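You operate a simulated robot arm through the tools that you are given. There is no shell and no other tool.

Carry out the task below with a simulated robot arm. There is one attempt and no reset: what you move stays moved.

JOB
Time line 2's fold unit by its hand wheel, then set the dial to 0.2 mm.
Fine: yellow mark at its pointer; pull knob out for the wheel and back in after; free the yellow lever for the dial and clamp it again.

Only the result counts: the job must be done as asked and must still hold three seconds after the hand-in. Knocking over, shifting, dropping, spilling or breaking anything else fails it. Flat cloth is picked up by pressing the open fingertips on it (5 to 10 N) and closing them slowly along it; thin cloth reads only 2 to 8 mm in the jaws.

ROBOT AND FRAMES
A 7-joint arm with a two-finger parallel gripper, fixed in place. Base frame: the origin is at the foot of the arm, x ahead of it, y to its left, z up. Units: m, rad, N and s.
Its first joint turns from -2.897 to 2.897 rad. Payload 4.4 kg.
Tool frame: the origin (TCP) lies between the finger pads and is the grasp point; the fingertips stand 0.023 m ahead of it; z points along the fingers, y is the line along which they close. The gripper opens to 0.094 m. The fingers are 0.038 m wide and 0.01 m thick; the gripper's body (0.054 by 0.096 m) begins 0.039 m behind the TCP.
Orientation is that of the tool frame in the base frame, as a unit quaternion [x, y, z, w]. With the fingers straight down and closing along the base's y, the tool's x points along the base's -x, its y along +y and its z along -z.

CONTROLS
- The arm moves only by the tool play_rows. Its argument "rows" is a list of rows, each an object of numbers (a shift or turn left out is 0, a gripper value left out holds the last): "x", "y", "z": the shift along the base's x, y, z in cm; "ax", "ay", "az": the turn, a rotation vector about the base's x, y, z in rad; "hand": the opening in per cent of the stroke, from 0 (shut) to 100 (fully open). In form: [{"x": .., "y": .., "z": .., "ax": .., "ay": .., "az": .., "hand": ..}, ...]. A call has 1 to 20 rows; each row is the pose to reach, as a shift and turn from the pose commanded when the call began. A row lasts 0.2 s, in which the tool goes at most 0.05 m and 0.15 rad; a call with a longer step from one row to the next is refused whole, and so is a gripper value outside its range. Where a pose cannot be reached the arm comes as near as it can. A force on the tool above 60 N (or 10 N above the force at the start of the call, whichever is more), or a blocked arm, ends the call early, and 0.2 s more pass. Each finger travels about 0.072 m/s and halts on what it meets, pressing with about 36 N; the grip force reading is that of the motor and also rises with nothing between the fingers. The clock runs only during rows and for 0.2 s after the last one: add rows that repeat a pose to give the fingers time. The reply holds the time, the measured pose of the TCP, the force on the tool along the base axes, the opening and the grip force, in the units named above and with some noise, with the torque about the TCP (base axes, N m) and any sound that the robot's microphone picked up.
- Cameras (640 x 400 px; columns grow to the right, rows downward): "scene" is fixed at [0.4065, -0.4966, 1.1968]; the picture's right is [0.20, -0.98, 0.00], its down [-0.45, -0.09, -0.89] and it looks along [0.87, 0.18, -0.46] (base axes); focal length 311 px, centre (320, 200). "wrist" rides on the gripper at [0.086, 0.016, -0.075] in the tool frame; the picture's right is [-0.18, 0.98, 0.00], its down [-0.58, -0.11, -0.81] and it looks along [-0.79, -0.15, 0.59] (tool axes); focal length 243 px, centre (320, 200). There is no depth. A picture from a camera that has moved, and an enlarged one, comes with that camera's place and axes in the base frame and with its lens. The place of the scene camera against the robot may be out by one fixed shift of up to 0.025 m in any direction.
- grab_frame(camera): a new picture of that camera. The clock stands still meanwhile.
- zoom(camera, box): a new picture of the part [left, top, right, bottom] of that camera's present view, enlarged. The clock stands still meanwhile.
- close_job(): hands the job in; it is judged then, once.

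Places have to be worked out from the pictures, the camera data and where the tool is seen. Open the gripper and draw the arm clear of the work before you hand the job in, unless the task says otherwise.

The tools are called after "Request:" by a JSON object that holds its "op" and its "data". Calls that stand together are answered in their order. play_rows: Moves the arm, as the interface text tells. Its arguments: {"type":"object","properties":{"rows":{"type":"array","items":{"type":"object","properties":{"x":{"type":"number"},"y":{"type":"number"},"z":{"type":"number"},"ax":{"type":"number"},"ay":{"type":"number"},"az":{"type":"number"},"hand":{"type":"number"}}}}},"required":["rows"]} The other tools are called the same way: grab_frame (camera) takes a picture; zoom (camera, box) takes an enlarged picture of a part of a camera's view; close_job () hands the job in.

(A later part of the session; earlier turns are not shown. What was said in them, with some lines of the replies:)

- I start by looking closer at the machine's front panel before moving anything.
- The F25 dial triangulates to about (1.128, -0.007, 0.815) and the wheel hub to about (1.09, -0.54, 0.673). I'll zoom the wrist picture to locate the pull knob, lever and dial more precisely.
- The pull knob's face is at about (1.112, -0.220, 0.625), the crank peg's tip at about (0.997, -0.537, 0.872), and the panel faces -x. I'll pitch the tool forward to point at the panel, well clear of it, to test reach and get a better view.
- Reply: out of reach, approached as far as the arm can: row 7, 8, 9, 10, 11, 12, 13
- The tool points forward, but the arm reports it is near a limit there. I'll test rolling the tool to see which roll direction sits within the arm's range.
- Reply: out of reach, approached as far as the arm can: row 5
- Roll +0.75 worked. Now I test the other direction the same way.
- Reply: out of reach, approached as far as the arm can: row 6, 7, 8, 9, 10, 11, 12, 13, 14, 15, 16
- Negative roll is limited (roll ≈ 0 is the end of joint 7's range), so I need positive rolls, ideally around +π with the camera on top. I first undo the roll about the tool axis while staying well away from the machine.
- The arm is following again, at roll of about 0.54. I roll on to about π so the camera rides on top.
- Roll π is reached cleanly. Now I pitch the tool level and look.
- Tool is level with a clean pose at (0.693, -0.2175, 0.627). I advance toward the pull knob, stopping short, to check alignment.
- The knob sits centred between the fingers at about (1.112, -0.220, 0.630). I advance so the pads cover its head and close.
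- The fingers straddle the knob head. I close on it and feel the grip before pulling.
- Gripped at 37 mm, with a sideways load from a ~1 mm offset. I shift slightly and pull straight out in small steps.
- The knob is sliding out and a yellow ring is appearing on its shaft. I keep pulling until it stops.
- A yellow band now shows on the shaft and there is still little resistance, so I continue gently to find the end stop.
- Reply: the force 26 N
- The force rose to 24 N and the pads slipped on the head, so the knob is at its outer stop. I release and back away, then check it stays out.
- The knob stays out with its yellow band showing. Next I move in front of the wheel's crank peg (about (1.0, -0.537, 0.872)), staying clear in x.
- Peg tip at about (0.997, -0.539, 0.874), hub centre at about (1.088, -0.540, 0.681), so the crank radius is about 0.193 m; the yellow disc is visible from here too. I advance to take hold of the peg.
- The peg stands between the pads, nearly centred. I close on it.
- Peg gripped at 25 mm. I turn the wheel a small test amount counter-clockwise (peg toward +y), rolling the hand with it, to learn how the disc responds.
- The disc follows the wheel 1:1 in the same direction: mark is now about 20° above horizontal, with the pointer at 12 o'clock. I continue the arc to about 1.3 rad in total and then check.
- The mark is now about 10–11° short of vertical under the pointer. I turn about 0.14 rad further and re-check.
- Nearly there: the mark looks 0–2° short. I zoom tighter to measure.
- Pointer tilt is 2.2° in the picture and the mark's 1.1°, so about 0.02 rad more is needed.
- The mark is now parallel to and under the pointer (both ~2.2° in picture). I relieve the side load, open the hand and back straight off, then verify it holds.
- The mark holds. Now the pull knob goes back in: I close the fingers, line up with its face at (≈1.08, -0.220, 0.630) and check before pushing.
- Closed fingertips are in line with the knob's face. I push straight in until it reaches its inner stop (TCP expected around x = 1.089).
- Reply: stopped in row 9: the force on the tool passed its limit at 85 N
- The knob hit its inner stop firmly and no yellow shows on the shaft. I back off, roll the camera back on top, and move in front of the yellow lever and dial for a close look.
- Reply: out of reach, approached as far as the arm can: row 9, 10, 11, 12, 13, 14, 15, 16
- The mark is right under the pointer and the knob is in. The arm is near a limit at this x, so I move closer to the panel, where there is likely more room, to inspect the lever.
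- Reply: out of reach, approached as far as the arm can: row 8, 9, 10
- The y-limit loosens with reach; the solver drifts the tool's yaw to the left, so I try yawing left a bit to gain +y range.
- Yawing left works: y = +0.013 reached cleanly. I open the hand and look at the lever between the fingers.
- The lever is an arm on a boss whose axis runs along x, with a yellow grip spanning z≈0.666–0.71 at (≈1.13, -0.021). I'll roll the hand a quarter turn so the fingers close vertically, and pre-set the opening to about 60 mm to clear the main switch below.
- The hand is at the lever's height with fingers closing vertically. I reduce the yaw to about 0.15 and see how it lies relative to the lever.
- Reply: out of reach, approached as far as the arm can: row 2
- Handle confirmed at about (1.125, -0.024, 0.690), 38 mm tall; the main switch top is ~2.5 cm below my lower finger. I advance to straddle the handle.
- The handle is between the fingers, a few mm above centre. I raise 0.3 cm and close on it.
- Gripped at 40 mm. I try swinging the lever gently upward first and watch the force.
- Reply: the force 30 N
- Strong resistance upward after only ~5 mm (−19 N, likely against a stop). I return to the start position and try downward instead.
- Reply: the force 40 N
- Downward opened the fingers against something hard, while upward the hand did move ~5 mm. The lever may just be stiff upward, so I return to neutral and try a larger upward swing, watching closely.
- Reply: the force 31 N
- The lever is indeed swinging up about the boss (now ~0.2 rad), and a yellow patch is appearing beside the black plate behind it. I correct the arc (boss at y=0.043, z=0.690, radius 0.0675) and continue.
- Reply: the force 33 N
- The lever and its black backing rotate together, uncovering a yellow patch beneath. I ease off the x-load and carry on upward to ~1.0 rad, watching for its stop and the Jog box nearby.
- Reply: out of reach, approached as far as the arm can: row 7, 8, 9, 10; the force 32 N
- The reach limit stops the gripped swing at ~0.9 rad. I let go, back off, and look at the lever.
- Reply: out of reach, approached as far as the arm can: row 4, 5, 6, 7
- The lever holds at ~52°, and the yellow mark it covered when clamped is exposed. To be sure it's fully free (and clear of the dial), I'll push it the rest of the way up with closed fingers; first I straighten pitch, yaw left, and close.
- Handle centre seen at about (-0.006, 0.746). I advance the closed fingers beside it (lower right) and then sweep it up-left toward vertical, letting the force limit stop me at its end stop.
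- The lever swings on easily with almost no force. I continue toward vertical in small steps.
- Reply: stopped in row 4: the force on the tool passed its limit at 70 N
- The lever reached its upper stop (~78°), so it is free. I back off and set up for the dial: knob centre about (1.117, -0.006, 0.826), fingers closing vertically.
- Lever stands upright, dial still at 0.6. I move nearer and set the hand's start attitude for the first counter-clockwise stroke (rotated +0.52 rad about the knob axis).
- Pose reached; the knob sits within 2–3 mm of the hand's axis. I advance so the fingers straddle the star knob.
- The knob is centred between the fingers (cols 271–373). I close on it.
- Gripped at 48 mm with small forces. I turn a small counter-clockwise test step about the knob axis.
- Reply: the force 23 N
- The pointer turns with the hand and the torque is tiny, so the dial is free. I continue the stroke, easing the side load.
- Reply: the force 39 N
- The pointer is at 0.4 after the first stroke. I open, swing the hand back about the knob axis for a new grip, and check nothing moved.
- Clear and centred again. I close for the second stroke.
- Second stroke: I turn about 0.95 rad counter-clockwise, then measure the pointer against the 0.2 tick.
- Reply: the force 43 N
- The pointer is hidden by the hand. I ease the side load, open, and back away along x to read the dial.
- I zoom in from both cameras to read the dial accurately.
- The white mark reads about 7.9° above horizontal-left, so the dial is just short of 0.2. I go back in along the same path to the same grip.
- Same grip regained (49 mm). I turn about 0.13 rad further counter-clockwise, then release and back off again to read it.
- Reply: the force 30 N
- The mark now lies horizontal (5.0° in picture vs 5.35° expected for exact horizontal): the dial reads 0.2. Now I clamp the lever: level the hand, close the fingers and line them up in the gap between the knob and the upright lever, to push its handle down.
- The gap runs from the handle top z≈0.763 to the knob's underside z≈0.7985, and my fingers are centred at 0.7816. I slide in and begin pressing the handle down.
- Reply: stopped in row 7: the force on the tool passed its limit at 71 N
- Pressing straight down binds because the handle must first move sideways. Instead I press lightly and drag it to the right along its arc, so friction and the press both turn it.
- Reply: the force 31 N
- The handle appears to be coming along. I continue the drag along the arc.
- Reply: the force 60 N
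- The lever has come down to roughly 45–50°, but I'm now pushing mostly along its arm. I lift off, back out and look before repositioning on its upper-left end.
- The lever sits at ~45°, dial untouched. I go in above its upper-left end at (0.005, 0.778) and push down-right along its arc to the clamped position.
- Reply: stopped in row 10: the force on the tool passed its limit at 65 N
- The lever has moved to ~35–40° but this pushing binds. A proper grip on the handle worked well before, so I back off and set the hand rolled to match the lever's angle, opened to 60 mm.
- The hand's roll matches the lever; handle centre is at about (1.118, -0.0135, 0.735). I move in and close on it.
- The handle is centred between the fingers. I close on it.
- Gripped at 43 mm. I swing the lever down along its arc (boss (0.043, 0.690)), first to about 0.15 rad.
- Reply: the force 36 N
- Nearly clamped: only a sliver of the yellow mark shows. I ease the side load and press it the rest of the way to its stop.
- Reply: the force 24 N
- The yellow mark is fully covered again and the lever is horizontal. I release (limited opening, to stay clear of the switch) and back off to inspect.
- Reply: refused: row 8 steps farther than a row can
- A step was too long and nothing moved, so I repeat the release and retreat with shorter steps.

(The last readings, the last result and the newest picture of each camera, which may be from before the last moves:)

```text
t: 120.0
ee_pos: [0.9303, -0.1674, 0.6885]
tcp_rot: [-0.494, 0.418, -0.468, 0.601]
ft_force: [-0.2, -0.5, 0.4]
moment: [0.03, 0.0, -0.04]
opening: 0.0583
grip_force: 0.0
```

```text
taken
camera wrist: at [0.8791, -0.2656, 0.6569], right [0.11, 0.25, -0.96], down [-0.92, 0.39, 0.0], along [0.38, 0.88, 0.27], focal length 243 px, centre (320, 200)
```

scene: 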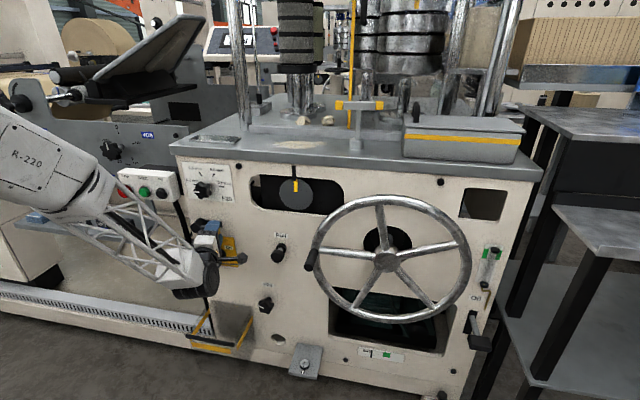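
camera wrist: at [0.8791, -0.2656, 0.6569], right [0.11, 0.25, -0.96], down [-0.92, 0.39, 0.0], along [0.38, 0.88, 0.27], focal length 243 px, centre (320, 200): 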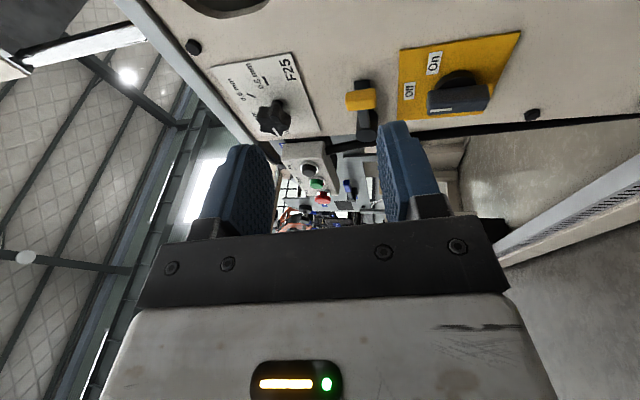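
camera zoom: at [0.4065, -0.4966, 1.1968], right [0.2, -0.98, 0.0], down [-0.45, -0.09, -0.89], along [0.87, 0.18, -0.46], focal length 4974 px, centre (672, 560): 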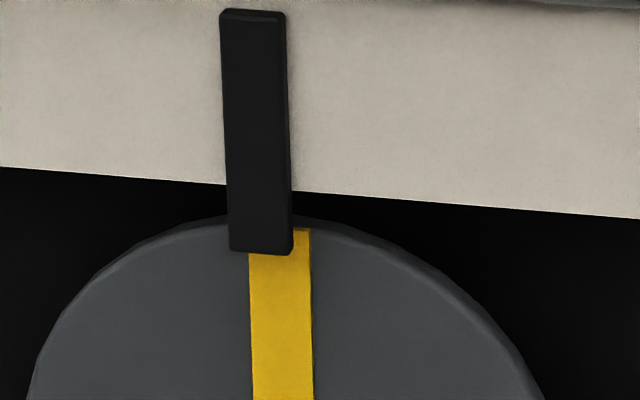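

The mark still aligns. I compare the lever with its original clamped picture using the identical zoom window.

Request:
{"op": "zoom", "data": {"camera": "scene", "box": [185, 205, 295, 275]}}

Request:
{"op": "zoom", "data": {"camera": "scene", "box": [180, 150, 250, 210]}}

```text
5.71 times, centred on (240, 240) of scene
camera zoom: at [0.4065, -0.4966, 1.1968], right [0.2, -0.98, 0.0], down [-0.45, -0.09, -0.89], along [0.87, 0.18, -0.46], focal length 1777 px, centre (777, -29)
```

zoom: 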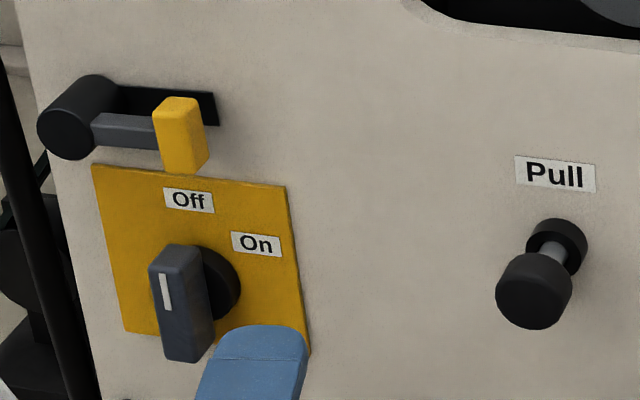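

```text
6.67 times, centred on (215, 180) of scene
camera zoom: at [0.4065, -0.4966, 1.1968], right [0.2, -0.98, 0.0], down [-0.45, -0.09, -0.89], along [0.87, 0.18, -0.46], focal length 2073 px, centre (1020, 333)
```

zoom: 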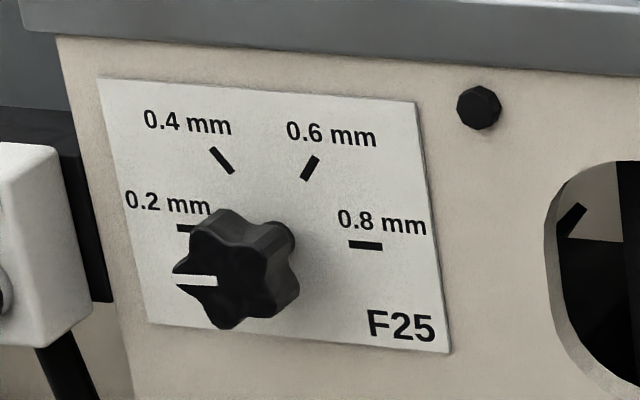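

The handle sits ~2 mm (≈1.8°) higher than originally, so the lever isn't quite home. I'll press it down from above with closed fingers, where a straight push is now tangential.

Request:
{"op": "play_rows", "data": {"rows": [{"ay": 0.08, "hand": 0, "z": 1}, {"ay": 0.16, "hand": 0, "z": 2.5}, {"ay": 0.16, "z": 4.7, "y": 2}, {"ay": 0.16, "z": 5.0, "y": 5, "x": 2}, {"ay": 0.16, "z": 5.0, "y": 8, "x": 5}, {"ay": 0.16, "z": 5.0, "y": 11, "x": 8}, {"ay": 0.16, "z": 5.0, "y": 13.5, "x": 11}, {"ay": 0.16, "z": 5.0, "y": 14, "x": 13}, {"ay": 0.16, "z": 5.0, "y": 14, "x": 13}]}}

Request:
{"op": "grab_frame", "data": {"camera": "wrist"}}

```text
t: 122.0
ee_pos: [1.0616, -0.0258, 0.7379]
tcp_rot: [-0.53, 0.464, -0.427, 0.567]
ft_force: [-0.3, 0.1, 0.5]
moment: [0.0, 0.03, 0.01]
opening: 0.0
grip_force: 36.0
```

```text
taken
camera wrist: at [1.0051, -0.1251, 0.7153], right [-0.05, 0.25, -0.97], down [-0.91, 0.39, 0.15], along [0.42, 0.88, 0.21], focal length 243 px, centre (320, 200)
```

wrist: 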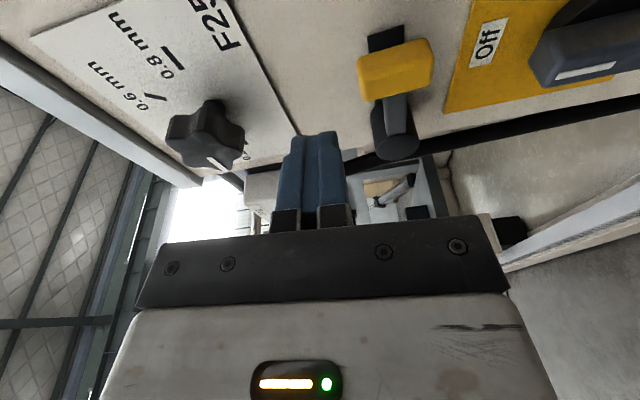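

The fingers are lined up above the handle. I slide forward and press down in small steps to the stop.

Request:
{"op": "play_rows", "data": {"rows": [{"x": 2.5}, {"x": 4.8}, {"x": 4.8, "z": -0.6}, {"x": 4.8, "z": -1.1}, {"x": 4.8, "z": -1.4}, {"x": 4.8, "z": -1.6}, {"x": 4.8, "z": -1.75}, {"x": 4.8, "z": -1.9}, {"x": 4.8, "z": -2.05}]}}

Request:
{"op": "grab_frame", "data": {"camera": "wrist"}}

```text
t: 124.0
ee_pos: [1.108, -0.0263, 0.7193]
tcp_rot: [-0.529, 0.464, -0.428, 0.568]
ft_force: [-13.5, -2.1, 17.3]
moment: [-0.06, -0.24, -0.15]
opening: 0.0002
grip_force: 35.8
```

```text
taken
camera wrist: at [1.0535, -0.1251, 0.6967], right [-0.04, 0.25, -0.97], down [-0.91, 0.4, 0.14], along [0.42, 0.88, 0.21], focal length 243 px, centre (320, 200)
```

wrist: 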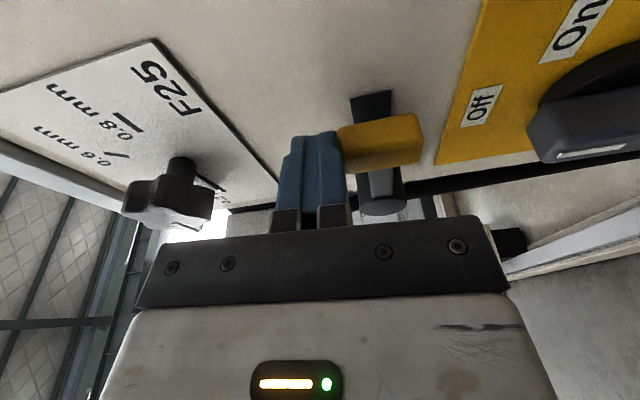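

Contact made with 17 N of press so far. I press a little further until it clearly stops.

Request:
{"op": "play_rows", "data": {"rows": [{"z": -0.15}, {"z": -0.3}, {"z": -0.45}, {"z": -0.45}]}}

```text
t: 124.7
ee_pos: [1.1109, -0.0267, 0.72]
tcp_rot: [-0.529, 0.461, -0.429, 0.569]
ft_force: [0.3, 0.2, 5.8]
moment: [-0.03, -0.1, 0.0]
opening: 0.0002
grip_force: 36.5
stopped in row 3: the force on the tool passed its limit at 65 N (the readings are from after the stop); the commanded pose is now the measured one
```

It stopped hard at 65 N, so the lever is against its stop. I lift off, back away and compare pictures again.

Request:
{"op": "play_rows", "data": {"rows": [{"z": 0.6}, {"z": 1.2}, {"z": 1.2, "x": -3}, {"z": 1.2, "x": -7}, {"z": 1.2, "x": -11}, {"z": 1.2, "x": -14, "y": -2}, {"z": 0, "x": -17, "y": -5}, {"z": -2, "x": -19, "y": -8}, {"z": -4, "x": -21, "y": -11}, {"z": -6, "x": -23, "y": -14}, {"z": -6, "x": -23, "y": -14, "hand": 50}, {"z": -6, "x": -23, "y": -14, "hand": 100}, {"z": -6, "x": -23, "y": -14, "hand": 100}]}}

Request:
{"op": "zoom", "data": {"camera": "scene", "box": [185, 205, 295, 275]}}

Request:
{"op": "zoom", "data": {"camera": "scene", "box": [190, 170, 230, 200]}}

```text
t: 127.5
ee_pos: [0.8801, -0.167, 0.6584]
tcp_rot: [-0.529, 0.463, -0.429, 0.568]
ft_force: [0.0, 0.3, -0.5]
moment: [0.02, -0.01, -0.01]
opening: 0.0937
grip_force: 0.1
```

```text
5.71 times, centred on (240, 240) of scene
camera zoom: at [0.4065, -0.4966, 1.1968], right [0.2, -0.98, 0.0], down [-0.45, -0.09, -0.89], along [0.87, 0.18, -0.46], focal length 1777 px, centre (777, -29)
```

zoom: 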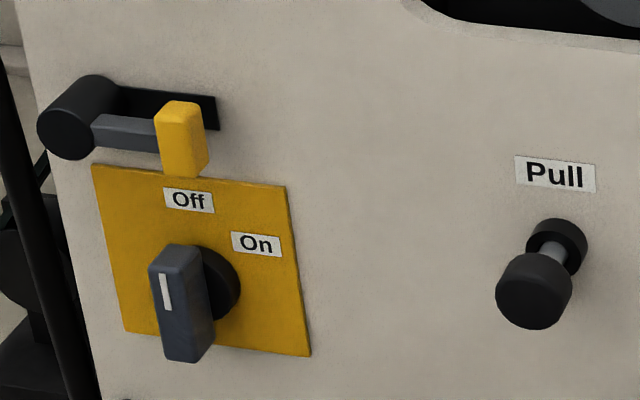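

```text
13.33 times, centred on (210, 185) of scene
camera zoom: at [0.4065, -0.4966, 1.1968], right [0.2, -0.98, 0.0], down [-0.45, -0.09, -0.89], along [0.87, 0.18, -0.46], focal length 4145 px, centre (1787, 400)
```

zoom: 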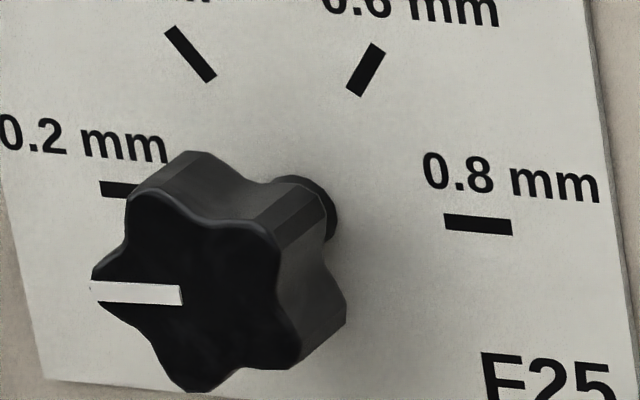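

The lever handle now matches its original clamped position exactly, and the dial and pull knob are unchanged. As a last check I bring the wrist camera up in front of the dial to see its pointer directly against the 0.2 tick.

Request:
{"op": "play_rows", "data": {"rows": [{"ax": -0.134, "ay": -0.028, "z": 2}, {"ax": -0.267, "ay": -0.056, "z": 4}, {"ax": -0.401, "ay": -0.083, "z": 6}, {"ax": -0.535, "ay": -0.111, "z": 8}, {"ax": -0.668, "ay": -0.139, "z": 10}, {"ax": -0.802, "ay": -0.167, "z": 12}, {"ax": -0.935, "ay": -0.195, "z": 14, "y": 1}, {"ax": -1.069, "ay": -0.223, "z": 16, "y": 3}, {"ax": -1.203, "ay": -0.25, "z": 18, "y": 5, "x": 1}, {"ax": -1.336, "ay": -0.278, "z": 20, "y": 7, "x": 2}, {"ax": -1.47, "ay": -0.306, "z": 21, "y": 9, "x": 4}, {"ax": -1.47, "ay": -0.306, "z": 21, "y": 10.5, "x": 6}, {"ax": -1.47, "ay": -0.306, "z": 21, "y": 10.5, "x": 6}]}}

Request:
{"op": "grab_frame", "data": {"camera": "wrist"}}

```text
t: 130.3
ee_pos: [0.9396, -0.062, 0.8687]
tcp_rot: [0.707, 0.026, 0.696, -0.125]
ft_force: [-0.5, 0.0, 0.0]
moment: [0.02, 0.02, 0.01]
opening: 0.094
grip_force: 0.1
```

```text
taken
camera wrist: at [0.8728, -0.1051, 0.9523], right [0.2, -0.93, -0.32], down [-0.83, 0.01, -0.56], along [0.52, 0.38, -0.76], focal length 243 px, centre (320, 200)
```

wrist: 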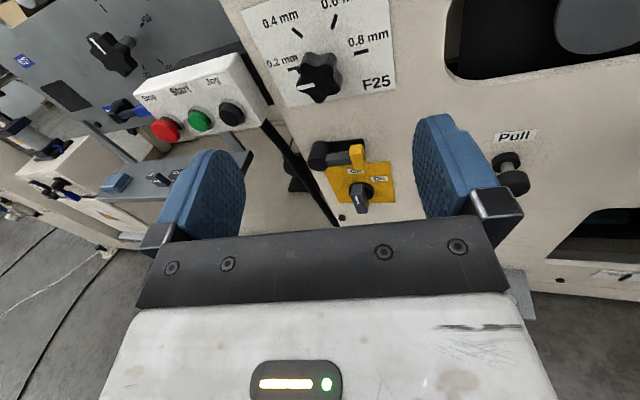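

I zoom on the dial from here.

Request:
{"op": "zoom", "data": {"camera": "wrist", "box": [250, 20, 390, 110]}}

```text
4.44 times, centred on (320, 65) of wrist
camera zoom: at [0.8728, -0.1051, 0.9523], right [0.2, -0.93, -0.32], down [-0.83, 0.01, -0.56], along [0.52, 0.38, -0.76], focal length 1078 px, centre (320, 800)
```

zoom: 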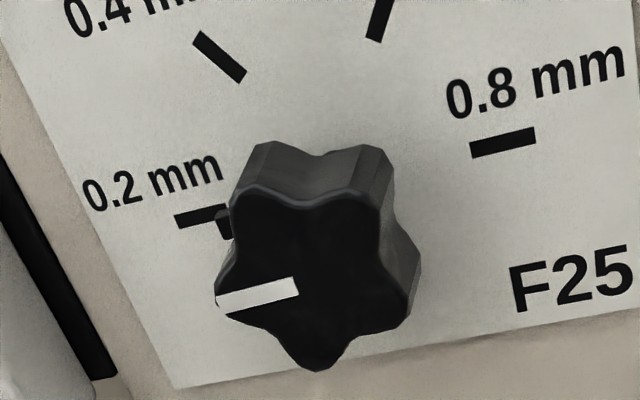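

The white mark is parallel to the 0.2 and 0.8 ticks (within ~0.5°) and the pointer's end lies on the 0.2 tick. I draw the arm well clear with the hand open and take a last look.

Request:
{"op": "play_rows", "data": {"rows": [{"x": -3, "y": -2}, {"x": -6, "y": -4}, {"x": -10, "y": -7}, {"x": -14, "y": -10}, {"x": -18, "y": -13}, {"x": -20, "y": -15}, {"x": -20, "y": -15}, {"x": -20, "y": -15}]}}

Request:
{"op": "grab_frame", "data": {"camera": "scene"}}

Request:
{"op": "zoom", "data": {"camera": "scene", "box": [180, 150, 340, 270]}}

```text
t: 132.1
ee_pos: [0.7393, -0.2107, 0.8675]
tcp_rot: [0.706, 0.028, 0.696, -0.126]
ft_force: [-0.5, 0.4, 0.1]
moment: [0.01, 0.03, -0.01]
opening: 0.094
grip_force: 0.1
```

```text
taken
```

scene: 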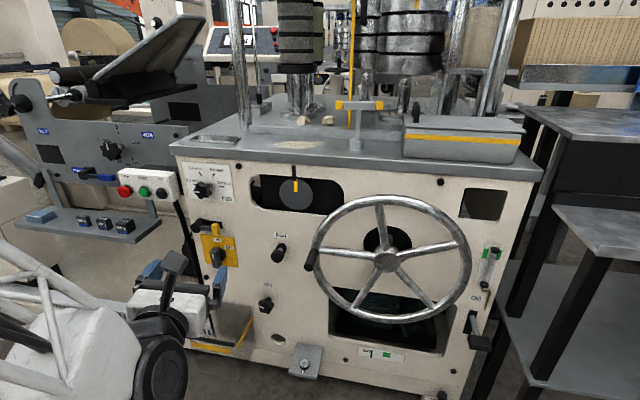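

```text
3.33 times, centred on (260, 210) of scene
camera zoom: at [0.4065, -0.4966, 1.1968], right [0.2, -0.98, 0.0], down [-0.45, -0.09, -0.89], along [0.87, 0.18, -0.46], focal length 1036 px, centre (520, 167)
```

zoom: 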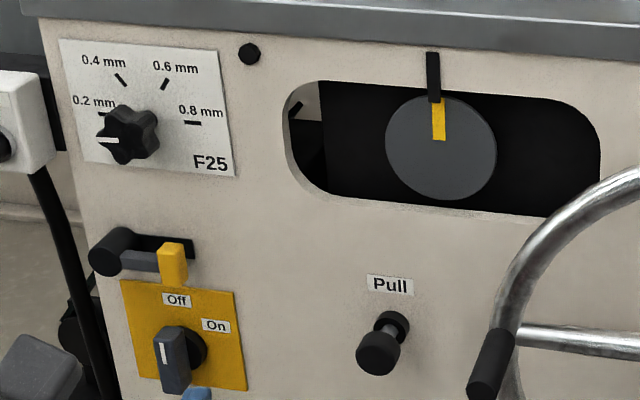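

Everything reads as asked: the yellow mark is at its pointer, the pull knob is in, the dial is at 0.2 mm, the yellow lever is clamped, and the arm is clear with the hand open. I hand in the job.

Request:
{"op": "close_job", "data": {}}

```text
The job is handed in.
```

The fold unit is timed, the dial is set to 0.2 mm, and I've handed the job in. The tool only confirmed that the hand-in was received, so I don't have a verdict. These are the final positions as I read them from the camera pictures:

- **Timing:** the yellow mark sits under its pointer, parallel to it within about a degree. It didn't move after I let go of the wheel.
- **Pull knob:** pulled out to its stop for the wheel, then pushed back in until it stopped hard. No yellow shows on its shaft.
- **Dial:** the white mark is level with the 0.2 tick to within about half a degree, and the end of the pointer lies on that tick.
- **Yellow lever:** swung up to free the dial, then pressed back down to its stop. It matches the picture of its clamped position from before I started.

The lever took a few tries to get back down. Pushing on it hit the force limit twice before I gripped the handle and swung it home. I saw nothing else moved or disturbed. The arm is clear of the machine with the hand open.
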